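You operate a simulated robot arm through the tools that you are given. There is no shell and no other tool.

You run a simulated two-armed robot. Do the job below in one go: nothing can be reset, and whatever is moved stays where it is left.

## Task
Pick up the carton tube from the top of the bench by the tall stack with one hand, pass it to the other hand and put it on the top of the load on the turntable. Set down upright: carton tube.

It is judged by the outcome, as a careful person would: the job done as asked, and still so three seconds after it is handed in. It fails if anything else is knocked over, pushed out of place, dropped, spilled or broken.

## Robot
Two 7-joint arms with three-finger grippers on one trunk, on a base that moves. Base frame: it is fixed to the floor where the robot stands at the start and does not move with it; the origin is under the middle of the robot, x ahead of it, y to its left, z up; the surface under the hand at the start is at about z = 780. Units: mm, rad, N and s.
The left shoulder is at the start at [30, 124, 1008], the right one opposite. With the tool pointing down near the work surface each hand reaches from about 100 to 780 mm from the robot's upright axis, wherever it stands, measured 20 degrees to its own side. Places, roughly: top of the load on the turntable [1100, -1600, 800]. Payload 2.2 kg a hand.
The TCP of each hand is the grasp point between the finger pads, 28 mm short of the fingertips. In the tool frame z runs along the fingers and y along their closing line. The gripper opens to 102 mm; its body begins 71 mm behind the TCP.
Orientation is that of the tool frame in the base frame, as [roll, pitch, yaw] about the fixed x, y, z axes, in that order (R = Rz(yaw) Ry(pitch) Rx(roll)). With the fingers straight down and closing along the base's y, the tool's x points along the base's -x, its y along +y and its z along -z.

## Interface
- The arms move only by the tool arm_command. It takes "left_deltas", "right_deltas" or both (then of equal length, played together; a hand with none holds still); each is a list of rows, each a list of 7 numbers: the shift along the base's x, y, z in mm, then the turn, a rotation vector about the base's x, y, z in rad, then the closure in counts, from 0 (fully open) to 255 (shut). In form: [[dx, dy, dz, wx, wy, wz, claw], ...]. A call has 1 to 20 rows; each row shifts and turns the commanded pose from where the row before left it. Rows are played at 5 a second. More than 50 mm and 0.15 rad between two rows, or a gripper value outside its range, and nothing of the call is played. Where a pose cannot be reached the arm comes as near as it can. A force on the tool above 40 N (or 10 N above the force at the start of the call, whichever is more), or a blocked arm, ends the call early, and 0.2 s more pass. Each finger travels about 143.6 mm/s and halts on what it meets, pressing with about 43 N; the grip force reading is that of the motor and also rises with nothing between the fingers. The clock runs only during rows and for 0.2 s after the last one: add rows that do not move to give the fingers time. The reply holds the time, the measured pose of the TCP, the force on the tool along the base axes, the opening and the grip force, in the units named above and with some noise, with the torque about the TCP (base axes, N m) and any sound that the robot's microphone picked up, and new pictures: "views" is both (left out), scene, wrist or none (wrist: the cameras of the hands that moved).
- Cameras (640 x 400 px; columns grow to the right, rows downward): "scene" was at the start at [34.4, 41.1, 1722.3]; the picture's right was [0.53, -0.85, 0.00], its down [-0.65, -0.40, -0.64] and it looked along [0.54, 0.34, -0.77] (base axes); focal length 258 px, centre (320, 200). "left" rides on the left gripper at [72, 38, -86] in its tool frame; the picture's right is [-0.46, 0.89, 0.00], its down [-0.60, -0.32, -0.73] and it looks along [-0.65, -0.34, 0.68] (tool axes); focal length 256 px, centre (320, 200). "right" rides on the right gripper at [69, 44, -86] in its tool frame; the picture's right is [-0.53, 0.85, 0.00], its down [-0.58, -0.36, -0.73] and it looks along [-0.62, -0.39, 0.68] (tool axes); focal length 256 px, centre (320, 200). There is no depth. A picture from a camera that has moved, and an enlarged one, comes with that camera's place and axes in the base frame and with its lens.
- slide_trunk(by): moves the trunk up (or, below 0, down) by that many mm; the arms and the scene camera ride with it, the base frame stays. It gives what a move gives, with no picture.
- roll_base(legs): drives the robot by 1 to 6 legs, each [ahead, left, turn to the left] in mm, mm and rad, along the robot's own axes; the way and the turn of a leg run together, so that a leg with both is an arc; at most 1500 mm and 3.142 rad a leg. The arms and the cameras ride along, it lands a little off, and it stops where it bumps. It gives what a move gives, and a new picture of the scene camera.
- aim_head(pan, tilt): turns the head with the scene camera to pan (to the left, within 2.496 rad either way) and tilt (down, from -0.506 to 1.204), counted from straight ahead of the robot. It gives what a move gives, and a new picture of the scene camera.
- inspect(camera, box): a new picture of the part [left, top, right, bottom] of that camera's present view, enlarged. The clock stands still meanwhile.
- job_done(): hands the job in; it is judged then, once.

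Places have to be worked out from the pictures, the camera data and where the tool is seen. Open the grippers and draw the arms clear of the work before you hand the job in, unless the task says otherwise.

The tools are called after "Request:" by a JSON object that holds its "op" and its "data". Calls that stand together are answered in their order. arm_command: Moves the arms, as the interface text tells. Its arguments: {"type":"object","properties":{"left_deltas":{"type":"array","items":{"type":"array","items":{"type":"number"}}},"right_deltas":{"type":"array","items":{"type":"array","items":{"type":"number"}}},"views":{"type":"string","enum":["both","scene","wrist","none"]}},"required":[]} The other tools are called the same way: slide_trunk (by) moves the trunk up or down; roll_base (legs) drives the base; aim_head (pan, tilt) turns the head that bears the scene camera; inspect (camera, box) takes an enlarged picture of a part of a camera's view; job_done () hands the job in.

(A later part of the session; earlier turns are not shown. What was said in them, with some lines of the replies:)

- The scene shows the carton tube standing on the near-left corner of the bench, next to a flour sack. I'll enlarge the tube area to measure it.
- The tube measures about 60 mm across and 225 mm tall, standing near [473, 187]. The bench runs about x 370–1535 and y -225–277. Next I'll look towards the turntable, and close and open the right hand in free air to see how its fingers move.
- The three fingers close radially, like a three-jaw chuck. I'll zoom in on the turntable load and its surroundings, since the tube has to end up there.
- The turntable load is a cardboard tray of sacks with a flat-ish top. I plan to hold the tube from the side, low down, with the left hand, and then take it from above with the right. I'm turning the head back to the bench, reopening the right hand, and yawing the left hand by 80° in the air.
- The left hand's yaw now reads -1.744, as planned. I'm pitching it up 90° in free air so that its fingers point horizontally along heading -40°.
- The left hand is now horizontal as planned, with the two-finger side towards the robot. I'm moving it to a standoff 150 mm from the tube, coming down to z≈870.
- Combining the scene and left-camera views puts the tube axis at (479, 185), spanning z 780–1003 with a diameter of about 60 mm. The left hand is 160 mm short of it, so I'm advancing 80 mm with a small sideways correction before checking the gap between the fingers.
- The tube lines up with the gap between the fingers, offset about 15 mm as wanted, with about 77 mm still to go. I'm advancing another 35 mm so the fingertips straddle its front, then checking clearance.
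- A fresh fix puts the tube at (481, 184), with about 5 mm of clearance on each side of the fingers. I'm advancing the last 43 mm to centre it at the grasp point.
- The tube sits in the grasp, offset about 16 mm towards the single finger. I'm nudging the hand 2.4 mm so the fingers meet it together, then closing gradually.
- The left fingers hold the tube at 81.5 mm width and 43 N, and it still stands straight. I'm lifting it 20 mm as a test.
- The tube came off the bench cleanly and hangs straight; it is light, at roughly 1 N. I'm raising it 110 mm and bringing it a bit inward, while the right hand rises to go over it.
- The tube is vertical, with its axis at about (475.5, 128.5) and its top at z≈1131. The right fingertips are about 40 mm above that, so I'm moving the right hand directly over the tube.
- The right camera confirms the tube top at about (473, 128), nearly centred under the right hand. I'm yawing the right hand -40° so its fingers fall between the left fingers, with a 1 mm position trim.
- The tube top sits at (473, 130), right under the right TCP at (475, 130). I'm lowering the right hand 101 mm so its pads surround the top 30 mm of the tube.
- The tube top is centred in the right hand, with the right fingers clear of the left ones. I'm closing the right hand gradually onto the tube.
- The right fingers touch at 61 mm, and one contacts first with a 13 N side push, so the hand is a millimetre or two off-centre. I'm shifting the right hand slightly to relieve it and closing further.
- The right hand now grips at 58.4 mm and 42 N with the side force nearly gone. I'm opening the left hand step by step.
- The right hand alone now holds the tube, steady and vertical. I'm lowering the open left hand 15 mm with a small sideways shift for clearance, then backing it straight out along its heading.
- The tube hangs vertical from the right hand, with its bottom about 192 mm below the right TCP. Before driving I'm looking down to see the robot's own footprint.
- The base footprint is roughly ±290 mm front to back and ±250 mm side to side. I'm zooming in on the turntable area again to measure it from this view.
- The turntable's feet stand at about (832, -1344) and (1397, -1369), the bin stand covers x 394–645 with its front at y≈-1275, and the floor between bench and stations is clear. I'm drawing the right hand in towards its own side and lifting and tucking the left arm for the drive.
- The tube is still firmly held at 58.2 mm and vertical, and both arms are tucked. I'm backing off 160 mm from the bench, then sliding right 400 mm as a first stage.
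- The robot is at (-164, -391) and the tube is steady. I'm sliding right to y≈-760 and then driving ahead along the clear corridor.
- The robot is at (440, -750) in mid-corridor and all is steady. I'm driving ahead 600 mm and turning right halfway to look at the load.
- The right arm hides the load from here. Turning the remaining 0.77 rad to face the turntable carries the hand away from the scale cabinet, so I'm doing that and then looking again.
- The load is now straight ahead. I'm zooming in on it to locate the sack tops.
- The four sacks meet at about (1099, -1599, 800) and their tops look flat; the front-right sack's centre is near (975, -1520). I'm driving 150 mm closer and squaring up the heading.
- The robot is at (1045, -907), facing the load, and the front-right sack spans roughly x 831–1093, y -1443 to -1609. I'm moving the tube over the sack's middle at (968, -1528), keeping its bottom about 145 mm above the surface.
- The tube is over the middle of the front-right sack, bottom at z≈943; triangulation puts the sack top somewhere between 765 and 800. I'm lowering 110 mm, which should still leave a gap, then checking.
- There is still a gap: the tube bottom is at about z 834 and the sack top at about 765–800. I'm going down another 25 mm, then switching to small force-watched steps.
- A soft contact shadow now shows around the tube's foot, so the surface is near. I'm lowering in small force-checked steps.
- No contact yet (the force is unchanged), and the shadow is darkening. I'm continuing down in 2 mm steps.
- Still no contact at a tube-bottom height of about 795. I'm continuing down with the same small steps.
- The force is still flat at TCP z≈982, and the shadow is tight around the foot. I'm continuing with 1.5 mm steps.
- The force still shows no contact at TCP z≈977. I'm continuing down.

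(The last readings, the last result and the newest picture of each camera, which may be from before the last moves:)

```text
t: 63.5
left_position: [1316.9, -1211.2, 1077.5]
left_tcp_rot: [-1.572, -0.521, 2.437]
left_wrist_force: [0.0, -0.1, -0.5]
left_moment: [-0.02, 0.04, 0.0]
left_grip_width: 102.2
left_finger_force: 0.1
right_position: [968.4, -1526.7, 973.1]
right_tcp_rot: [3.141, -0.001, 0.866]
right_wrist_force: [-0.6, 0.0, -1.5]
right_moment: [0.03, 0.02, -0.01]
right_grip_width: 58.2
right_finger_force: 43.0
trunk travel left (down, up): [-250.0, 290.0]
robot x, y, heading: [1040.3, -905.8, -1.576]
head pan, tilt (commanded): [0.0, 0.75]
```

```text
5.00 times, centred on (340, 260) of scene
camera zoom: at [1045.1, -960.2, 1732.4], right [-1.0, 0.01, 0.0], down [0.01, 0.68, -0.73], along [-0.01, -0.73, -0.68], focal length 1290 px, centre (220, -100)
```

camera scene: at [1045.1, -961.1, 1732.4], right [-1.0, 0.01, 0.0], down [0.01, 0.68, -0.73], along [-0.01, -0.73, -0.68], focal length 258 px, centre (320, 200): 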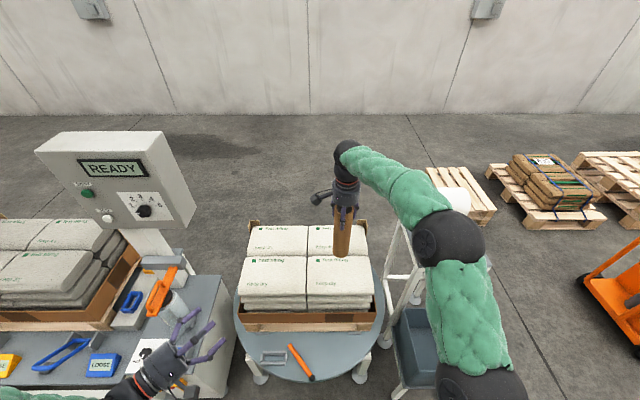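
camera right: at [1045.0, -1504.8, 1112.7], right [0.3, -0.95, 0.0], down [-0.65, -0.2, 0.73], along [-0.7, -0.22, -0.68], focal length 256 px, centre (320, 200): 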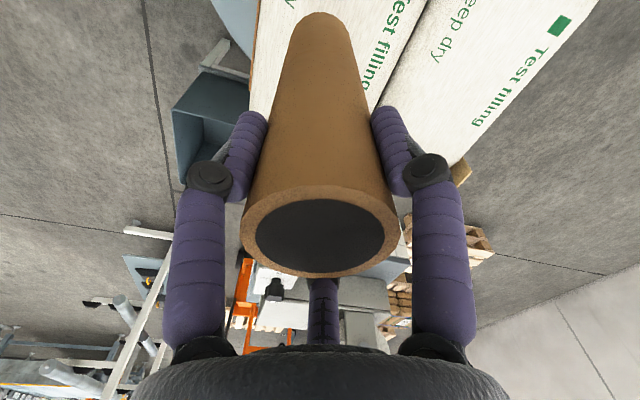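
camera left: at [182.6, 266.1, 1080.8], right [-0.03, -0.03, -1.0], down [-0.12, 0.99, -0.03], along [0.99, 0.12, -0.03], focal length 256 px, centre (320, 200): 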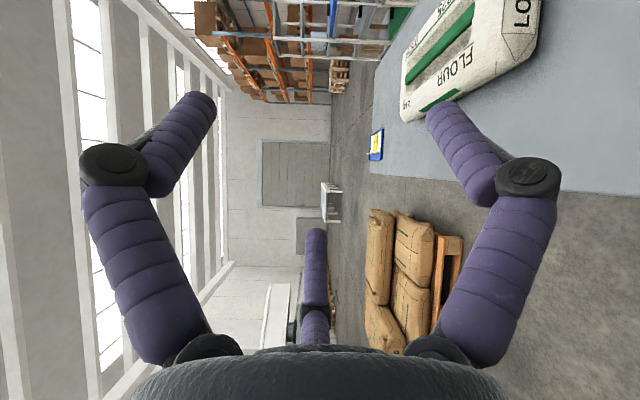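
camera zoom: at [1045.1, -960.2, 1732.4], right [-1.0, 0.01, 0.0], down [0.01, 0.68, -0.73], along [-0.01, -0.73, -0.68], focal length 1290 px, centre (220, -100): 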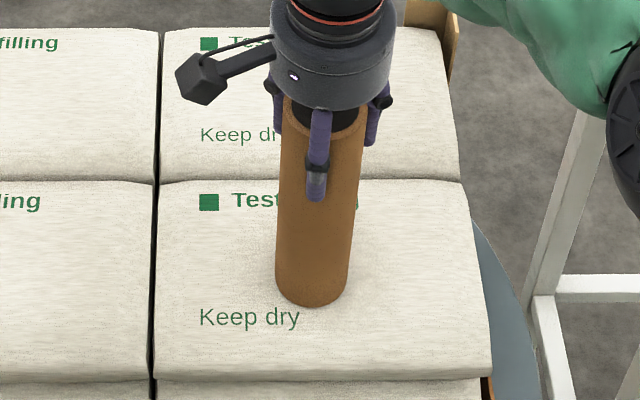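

Still free at TCP z≈973, with the tube bottom at about 781. I'm continuing in 1.5 mm steps.

Request:
{"op": "arm_command", "data": {"right_deltas": [[0, 0, -1.5, 0, 0, 0, 150], [0, 0, -1.5, 0, 0, 0, 150], [0, 0, -1.5, 0, 0, 0, 150], [0, 0, 0, 0, 0, 0, 150]], "views": "none"}}

Request:
{"op": "inspect", "data": {"camera": "scene", "box": [310, 245, 370, 285]}}

```text
t: 64.5
left_position: [1316.2, -1209.6, 1077.3]
left_tcp_rot: [-1.571, -0.524, 2.435]
left_wrist_force: [-0.3, 0.3, 0.4]
left_moment: [-0.01, 0.02, 0.02]
left_grip_width: 101.9
left_finger_force: 0.1
right_position: [966.7, -1526.2, 972.0]
right_tcp_rot: [-3.141, 0.0, 0.866]
right_wrist_force: [-0.6, 1.3, 5.3]
right_moment: [0.33, -0.04, 0.08]
right_grip_width: 58.3
right_finger_force: 43.2
trunk travel left (down, up): [-250.0, 290.0]
robot x, y, heading: [1047.1, -910.3, -1.585]
head pan, tilt (commanded): [0.0, 0.75]
```

```text
10.00 times, centred on (340, 265) of scene
camera zoom: at [1045.1, -959.3, 1732.5], right [-1.0, 0.01, 0.0], down [0.01, 0.68, -0.73], along [-0.01, -0.73, -0.68], focal length 2581 px, centre (120, -450)
```

zoom: 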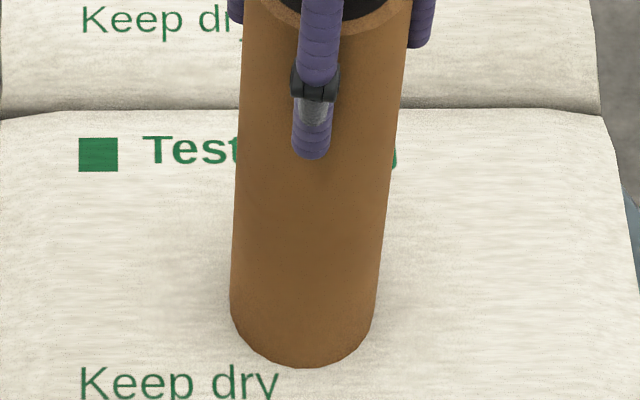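

Contact: the vertical force rose to +5 N at TCP z≈972, and the foot sits flush on the sack with little side load. I'm releasing the right fingers gradually.

Request:
{"op": "arm_command", "data": {"right_deltas": [[0, 0, 0, 0, 0, 0, 120], [0, 0, 0, 0, 0, 0, 112], [0, 0, 0, 0, 0, 0, 108], [0, 0, 0, 0, 0, 0, 104], [0, 0, 0, 0, 0, 0, 100], [0, 0, 0, 0, 0, 0, 92], [0, 0, 0, 0, 0, 0, 80], [0, 0, 0, 0, 0, 0, 60], [0, 0, 0, 0, 0, 0, 30], [0, 0, 0, 0, 0, 0, 0], [0, 0, 0, 0, 0, 0, 0]], "views": "both"}}

Request:
{"op": "inspect", "data": {"camera": "scene", "box": [290, 220, 390, 300]}}

```text
t: 66.9
left_position: [1317.3, -1209.8, 1077.9]
left_tcp_rot: [-1.573, -0.522, 2.437]
left_wrist_force: [0.1, 0.8, 0.5]
left_moment: [-0.02, 0.02, -0.02]
left_grip_width: 101.9
left_finger_force: 0.0
right_position: [967.4, -1526.9, 969.2]
right_tcp_rot: [-3.141, 0.001, 0.865]
right_wrist_force: [0.4, -0.3, 0.0]
right_moment: [0.02, 0.01, -0.01]
right_grip_width: 102.0
right_finger_force: 0.0
trunk travel left (down, up): [-250.0, 290.0]
robot x, y, heading: [1045.5, -905.8, -1.584]
head pan, tilt (commanded): [0.0, 0.75]
camera scene: at [1045.2, -960.1, 1732.4], right [-1.0, 0.01, 0.0], down [0.01, 0.68, -0.73], along [-0.01, -0.73, -0.68], focal length 258 px, centre (320, 200)
camera right: at [1046.2, -1503.6, 1055.5], right [0.3, -0.95, 0.0], down [-0.65, -0.2, 0.73], along [-0.7, -0.22, -0.68], focal length 256 px, centre (320, 200)
```

scene: 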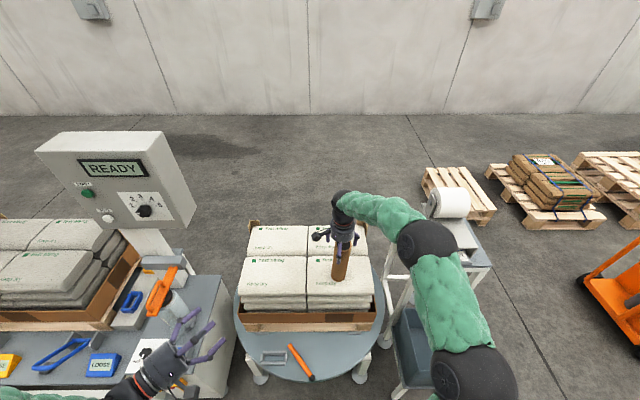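
right: 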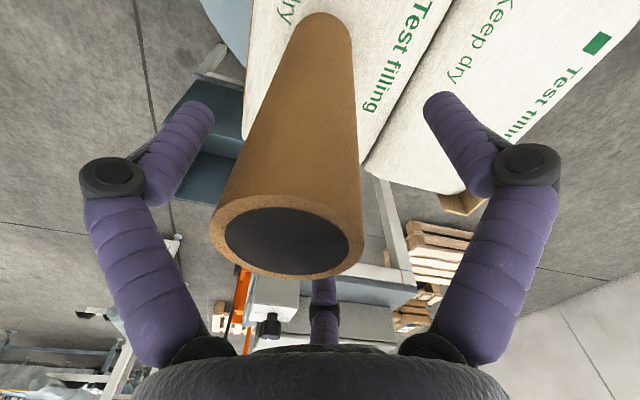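

```text
5.00 times, centred on (340, 260) of scene
camera zoom: at [1045.2, -960.1, 1732.4], right [-1.0, 0.01, 0.0], down [0.01, 0.68, -0.73], along [-0.01, -0.73, -0.68], focal length 1290 px, centre (220, -100)
```

zoom: 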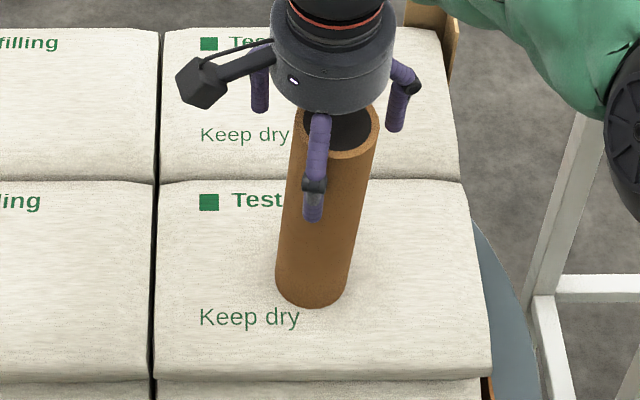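

The tube is released but seems to lean a few degrees towards the robot. With the hand still around it, I'm waiting a moment to see whether it is settled or touching a finger.

Request:
{"op": "arm_command", "data": {"right_deltas": [[0, 0, 0, 0, 0, 0, 0], [0, 0, 0, 0, 0, 0, 0], [0, 0, 0, 0, 0, 0, 0], [0, 0, 0, 0, 0, 0, 0]], "views": "wrist"}}

Request:
{"op": "inspect", "data": {"camera": "scene", "box": [310, 235, 370, 285]}}

Request:
{"op": "inspect", "data": {"camera": "left", "box": [0, 0, 640, 400]}}

```text
t: 67.9
left_position: [1317.5, -1211.2, 1076.7]
left_tcp_rot: [-1.572, -0.522, 2.437]
left_wrist_force: [0.3, 0.6, -0.9]
left_moment: [0.01, -0.01, -0.01]
left_grip_width: 101.9
left_finger_force: 0.1
right_position: [968.4, -1527.4, 969.5]
right_tcp_rot: [-3.141, -0.001, 0.867]
right_wrist_force: [0.1, 0.5, 0.5]
right_moment: [0.01, 0.05, 0.05]
right_grip_width: 102.2
right_finger_force: 0.2
trunk travel left (down, up): [-250.0, 290.0]
robot x, y, heading: [1045.8, -909.9, -1.576]
head pan, tilt (commanded): [0.0, 0.75]
camera right: at [1046.2, -1503.6, 1055.5], right [0.3, -0.95, 0.0], down [-0.65, -0.2, 0.73], along [-0.7, -0.22, -0.68], focal length 256 px, centre (320, 200)
```

right: 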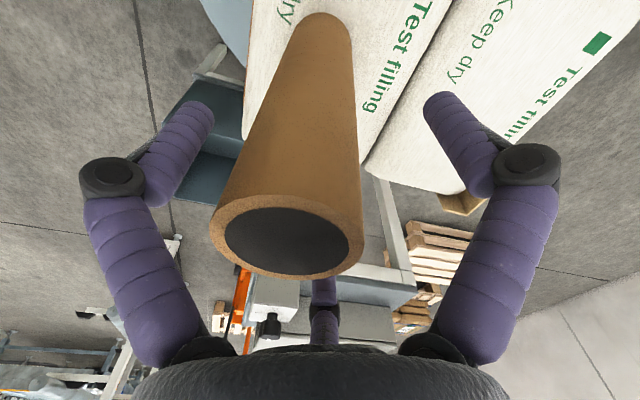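

```text
8.00 times, centred on (340, 260) of scene
camera zoom: at [1045.2, -960.1, 1732.4], right [-1.0, 0.01, 0.0], down [0.01, 0.68, -0.73], along [-0.01, -0.73, -0.68], focal length 2065 px, centre (160, -280)
```

zoom: 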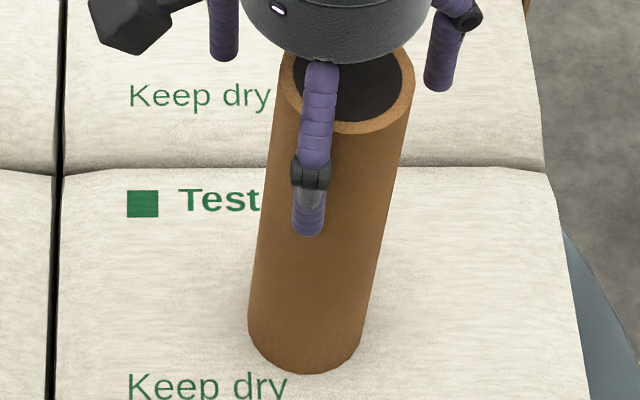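

```text
1.00 times, centred on (320, 200) of left (not enlarged: the box is as wide or as high as the picture)
camera zoom: at [1310.5, -1091.9, 1080.8], right [-0.03, 0.03, -1.0], down [0.99, 0.12, -0.03], along [0.11, -0.99, -0.03], focal length 256 px, centre (320, 200)
```

zoom: 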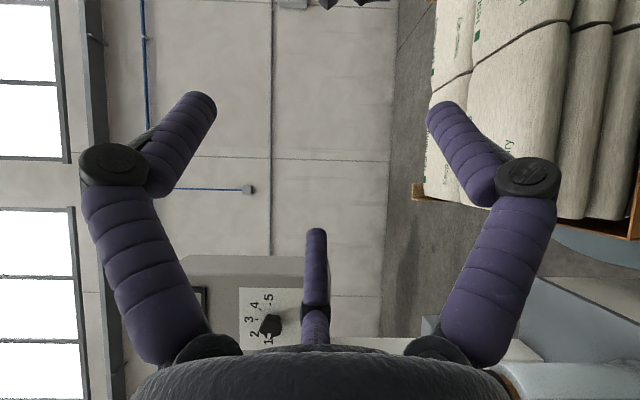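

The tube is stationary, free of the fingers, and leaning only about 3° with the sack's surface, so it stands stable. I'm centring the open hand on the tube top and lifting straight up.

Request:
{"op": "arm_command", "data": {"right_deltas": [[-3, 4, 0, 0, 0, 0, 0], [-4, 4, 0, 0, 0, 0, 0], [0, 0, 8, 0, 0, 0, 0], [0, 0, 10, 0, 0, 0, 0], [0, 0, 12, 0, 0, 0, 0], [0, 0, 15, 0, 0, 0, 0], [0, 0, 20, 0, 0, 0, 0], [0, 0, 20, 0, 0, 0, 0], [0, 0, 25, 0, 0, 0, 0], [0, 0, 25, 0, 0, 0, 0], [0, 0, 25, 0, 0, 0, 0], [0, 0, 0, 0, 0, 0, 0]], "views": "both"}}

Request:
{"op": "inspect", "data": {"camera": "scene", "box": [290, 210, 390, 290]}}

```text
t: 70.5
left_position: [1316.1, -1211.9, 1076.5]
left_tcp_rot: [-1.573, -0.524, 2.436]
left_wrist_force: [0.1, -0.8, 0.0]
left_moment: [-0.03, 0.01, 0.02]
left_grip_width: 102.0
left_finger_force: 0.0
right_position: [958.7, -1519.5, 1129.9]
right_tcp_rot: [3.141, 0.0, 0.865]
right_wrist_force: [-1.1, 0.0, -0.1]
right_moment: [-0.02, 0.01, -0.03]
right_grip_width: 101.7
right_finger_force: 0.1
trunk travel left (down, up): [-250.0, 290.0]
robot x, y, heading: [1047.5, -907.1, -1.582]
head pan, tilt (commanded): [0.0, 0.75]
camera scene: at [1045.1, -960.4, 1732.4], right [-1.0, 0.01, 0.0], down [0.01, 0.68, -0.73], along [-0.01, -0.73, -0.68], focal length 258 px, centre (320, 200)
camera right: at [1037.5, -1495.9, 1216.0], right [0.3, -0.95, 0.0], down [-0.65, -0.2, 0.73], along [-0.7, -0.22, -0.68], focal length 256 px, centre (320, 200)
```

scene: 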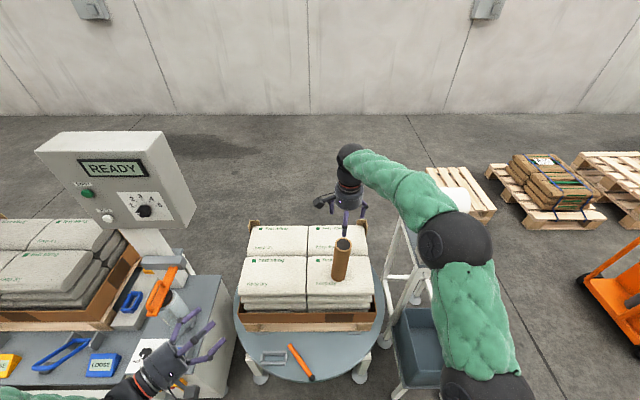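
right: 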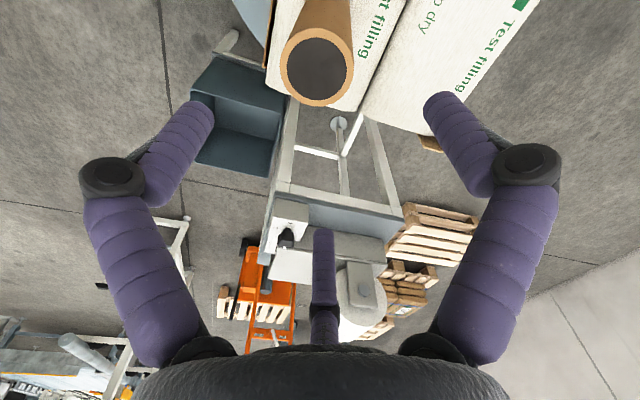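

```text
5.00 times, centred on (340, 250) of scene
camera zoom: at [1045.1, -960.4, 1732.4], right [-1.0, 0.01, 0.0], down [0.01, 0.68, -0.73], along [-0.01, -0.73, -0.68], focal length 1290 px, centre (220, -50)
```

zoom: 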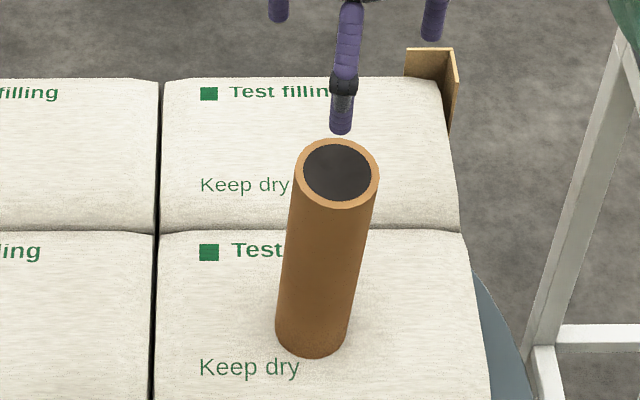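

The tube stands on the sack by itself with about a 3° lean, unchanged since release, and the hand is clear above it. I'm drawing the right hand back towards the robot, well above the tube's top.

Request:
{"op": "arm_command", "data": {"right_deltas": [[0, 20, 10, 0, 0, 0, 0], [4, 40, 5, 0, 0, 0, 0], [4, 40, 5, 0, 0, 0, 0], [4, 40, 0, 0, 0, 0, 0], [4, 40, 0, 0, 0, 0, 0], [4, 30, 0, 0, 0, 0, 0], [0, 0, 0, 0, 0, 0, 0]], "views": "scene"}}

Request:
{"op": "roll_base", "data": {"legs": [[-200, 0, 0]]}}

Request:
{"op": "inspect", "data": {"camera": "scene", "box": [230, 170, 430, 300]}}

```text
t: 72.1
left_position: [1316.6, -1209.3, 1076.0]
left_tcp_rot: [-1.572, -0.524, 2.436]
left_wrist_force: [0.3, -1.1, 0.2]
left_moment: [-0.04, 0.01, 0.02]
left_grip_width: 101.7
left_finger_force: 0.1
right_position: [978.2, -1310.1, 1146.0]
right_tcp_rot: [3.141, 0.0, 0.865]
right_wrist_force: [0.3, -0.1, 0.1]
right_moment: [0.0, 0.04, -0.02]
right_grip_width: 101.9
right_finger_force: 0.1
trunk travel left (down, up): [-250.0, 290.0]
robot x, y, heading: [1047.4, -906.6, -1.58]
head pan, tilt (commanded): [0.0, 0.75]
camera scene: at [1045.1, -960.7, 1732.4], right [-1.0, 0.01, 0.0], down [0.01, 0.68, -0.73], along [-0.01, -0.73, -0.68], focal length 258 px, centre (320, 200)
```

scene: 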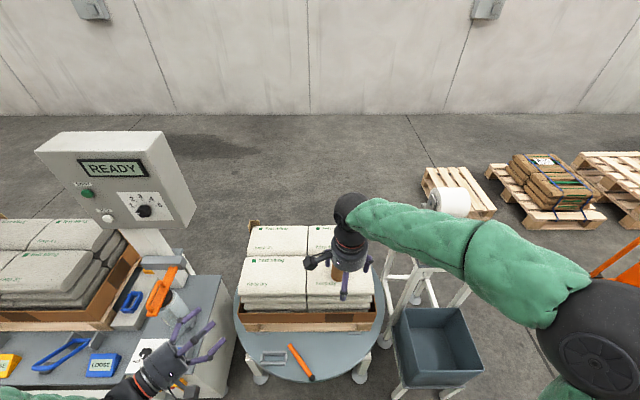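

```text
t: 73.7
left_position: [1318.3, -1005.6, 1077.1]
left_tcp_rot: [-1.571, -0.522, 2.435]
left_wrist_force: [0.2, 0.1, -0.6]
left_moment: [0.0, -0.01, 0.07]
left_grip_width: 102.1
left_finger_force: 0.0
right_position: [978.6, -1105.0, 1147.9]
right_tcp_rot: [3.141, -0.001, 0.864]
right_wrist_force: [1.6, 0.8, 0.0]
right_moment: [-0.05, -0.03, -0.03]
right_grip_width: 102.0
right_finger_force: 0.1
trunk travel left (down, up): [-250.0, 290.0]
robot x, y, heading: [1049.0, -702.4, -1.581]
head pan, tilt (commanded): [0.0, 0.75]
camera scene: at [1046.9, -754.3, 1732.5], right [-1.0, 0.01, 0.0], down [0.01, 0.68, -0.73], along [-0.01, -0.73, -0.68], focal length 258 px, centre (320, 200)
```

scene: 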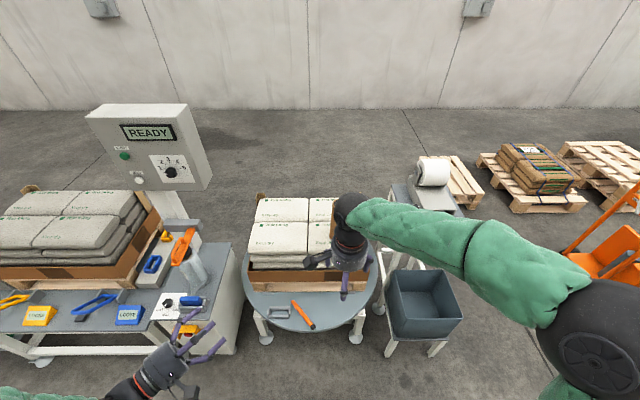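

```text
3.08 times, centred on (330, 235) of scene
camera zoom: at [1046.9, -754.3, 1732.5], right [-1.0, 0.01, 0.0], down [0.01, 0.68, -0.73], along [-0.01, -0.73, -0.68], focal length 794 px, centre (289, 92)
```

zoom: 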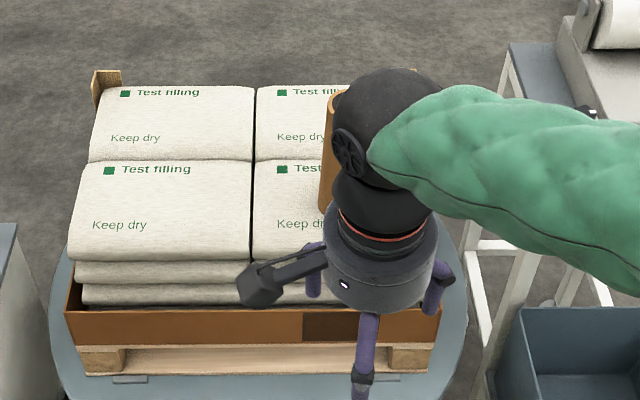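

The tube is now hidden behind the right arm. I'm shifting the hand sideways, clear of everything, to confirm the tube's final state.

Request:
{"op": "arm_command", "data": {"right_deltas": [[-40, 10, 0, 0, 0, 0, 0], [-40, 10, 0, 0, 0, 0, 0], [-40, 10, 0, 0, 0, 0, 0], [-40, 10, 0, 0, 0, 0, 0], [-40, 10, 0, 0, 0, 0, 0], [0, 0, 0, 0, 0, 0, 0]], "views": "scene"}}

Request:
{"op": "inspect", "data": {"camera": "scene", "box": [230, 170, 430, 300]}}

```text
t: 75.1
left_position: [1318.5, -1006.5, 1076.5]
left_tcp_rot: [-1.572, -0.523, 2.435]
left_wrist_force: [-0.3, 0.4, -0.2]
left_moment: [0.01, -0.01, 0.02]
left_grip_width: 102.0
left_finger_force: 0.2
right_position: [780.4, -1057.1, 1144.9]
right_tcp_rot: [-3.141, 0.0, 0.864]
right_wrist_force: [0.4, -0.8, 0.5]
right_moment: [-0.01, 0.04, 0.03]
right_grip_width: 101.8
right_finger_force: 0.1
trunk travel left (down, up): [-250.0, 290.0]
robot x, y, heading: [1048.3, -703.8, -1.581]
head pan, tilt (commanded): [0.0, 0.75]
camera scene: at [1047.4, -756.5, 1732.4], right [-1.0, 0.01, 0.0], down [0.01, 0.68, -0.73], along [-0.01, -0.73, -0.68], focal length 258 px, centre (320, 200)
```

scene: 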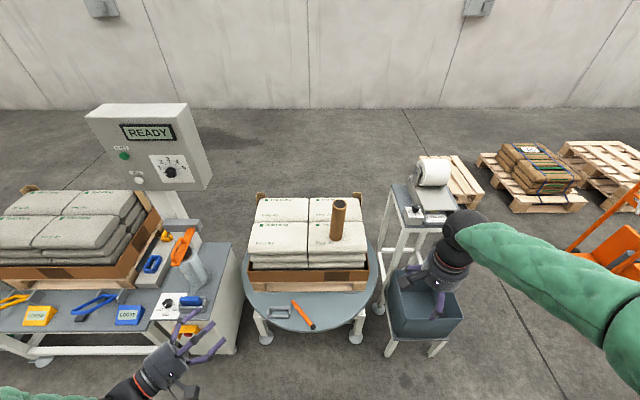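

```text
3.08 times, centred on (330, 235) of scene
camera zoom: at [1047.4, -756.5, 1732.4], right [-1.0, 0.01, 0.0], down [0.01, 0.68, -0.73], along [-0.01, -0.73, -0.68], focal length 794 px, centre (289, 92)
```

zoom: 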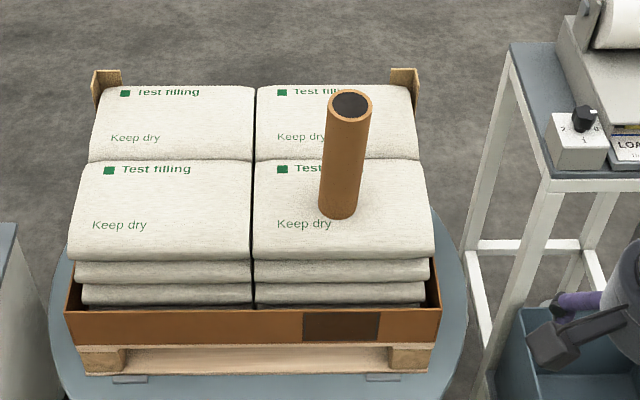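

The tube stands on the front-right sack of the turntable load with only a slight lean and hasn't changed since release. Nothing else was disturbed, both grippers are open, and the arms are clear, so I'm handing the job in.

Request:
{"op": "job_done", "data": {}}

```text
The job is handed in.
```

The carton tube is standing upright on top of the turntable load, on the middle of the front-right sack. It leans about 3° with the slope of the sack and had not moved between release and hand-in.

I picked it off the bench with the left hand, passed it to the right hand in the air above the bench, and then drove to the turntable. The right hand set it down.

Both grippers are open and the arms are clear of the load. In the pictures, nothing else was knocked, moved or spilled.
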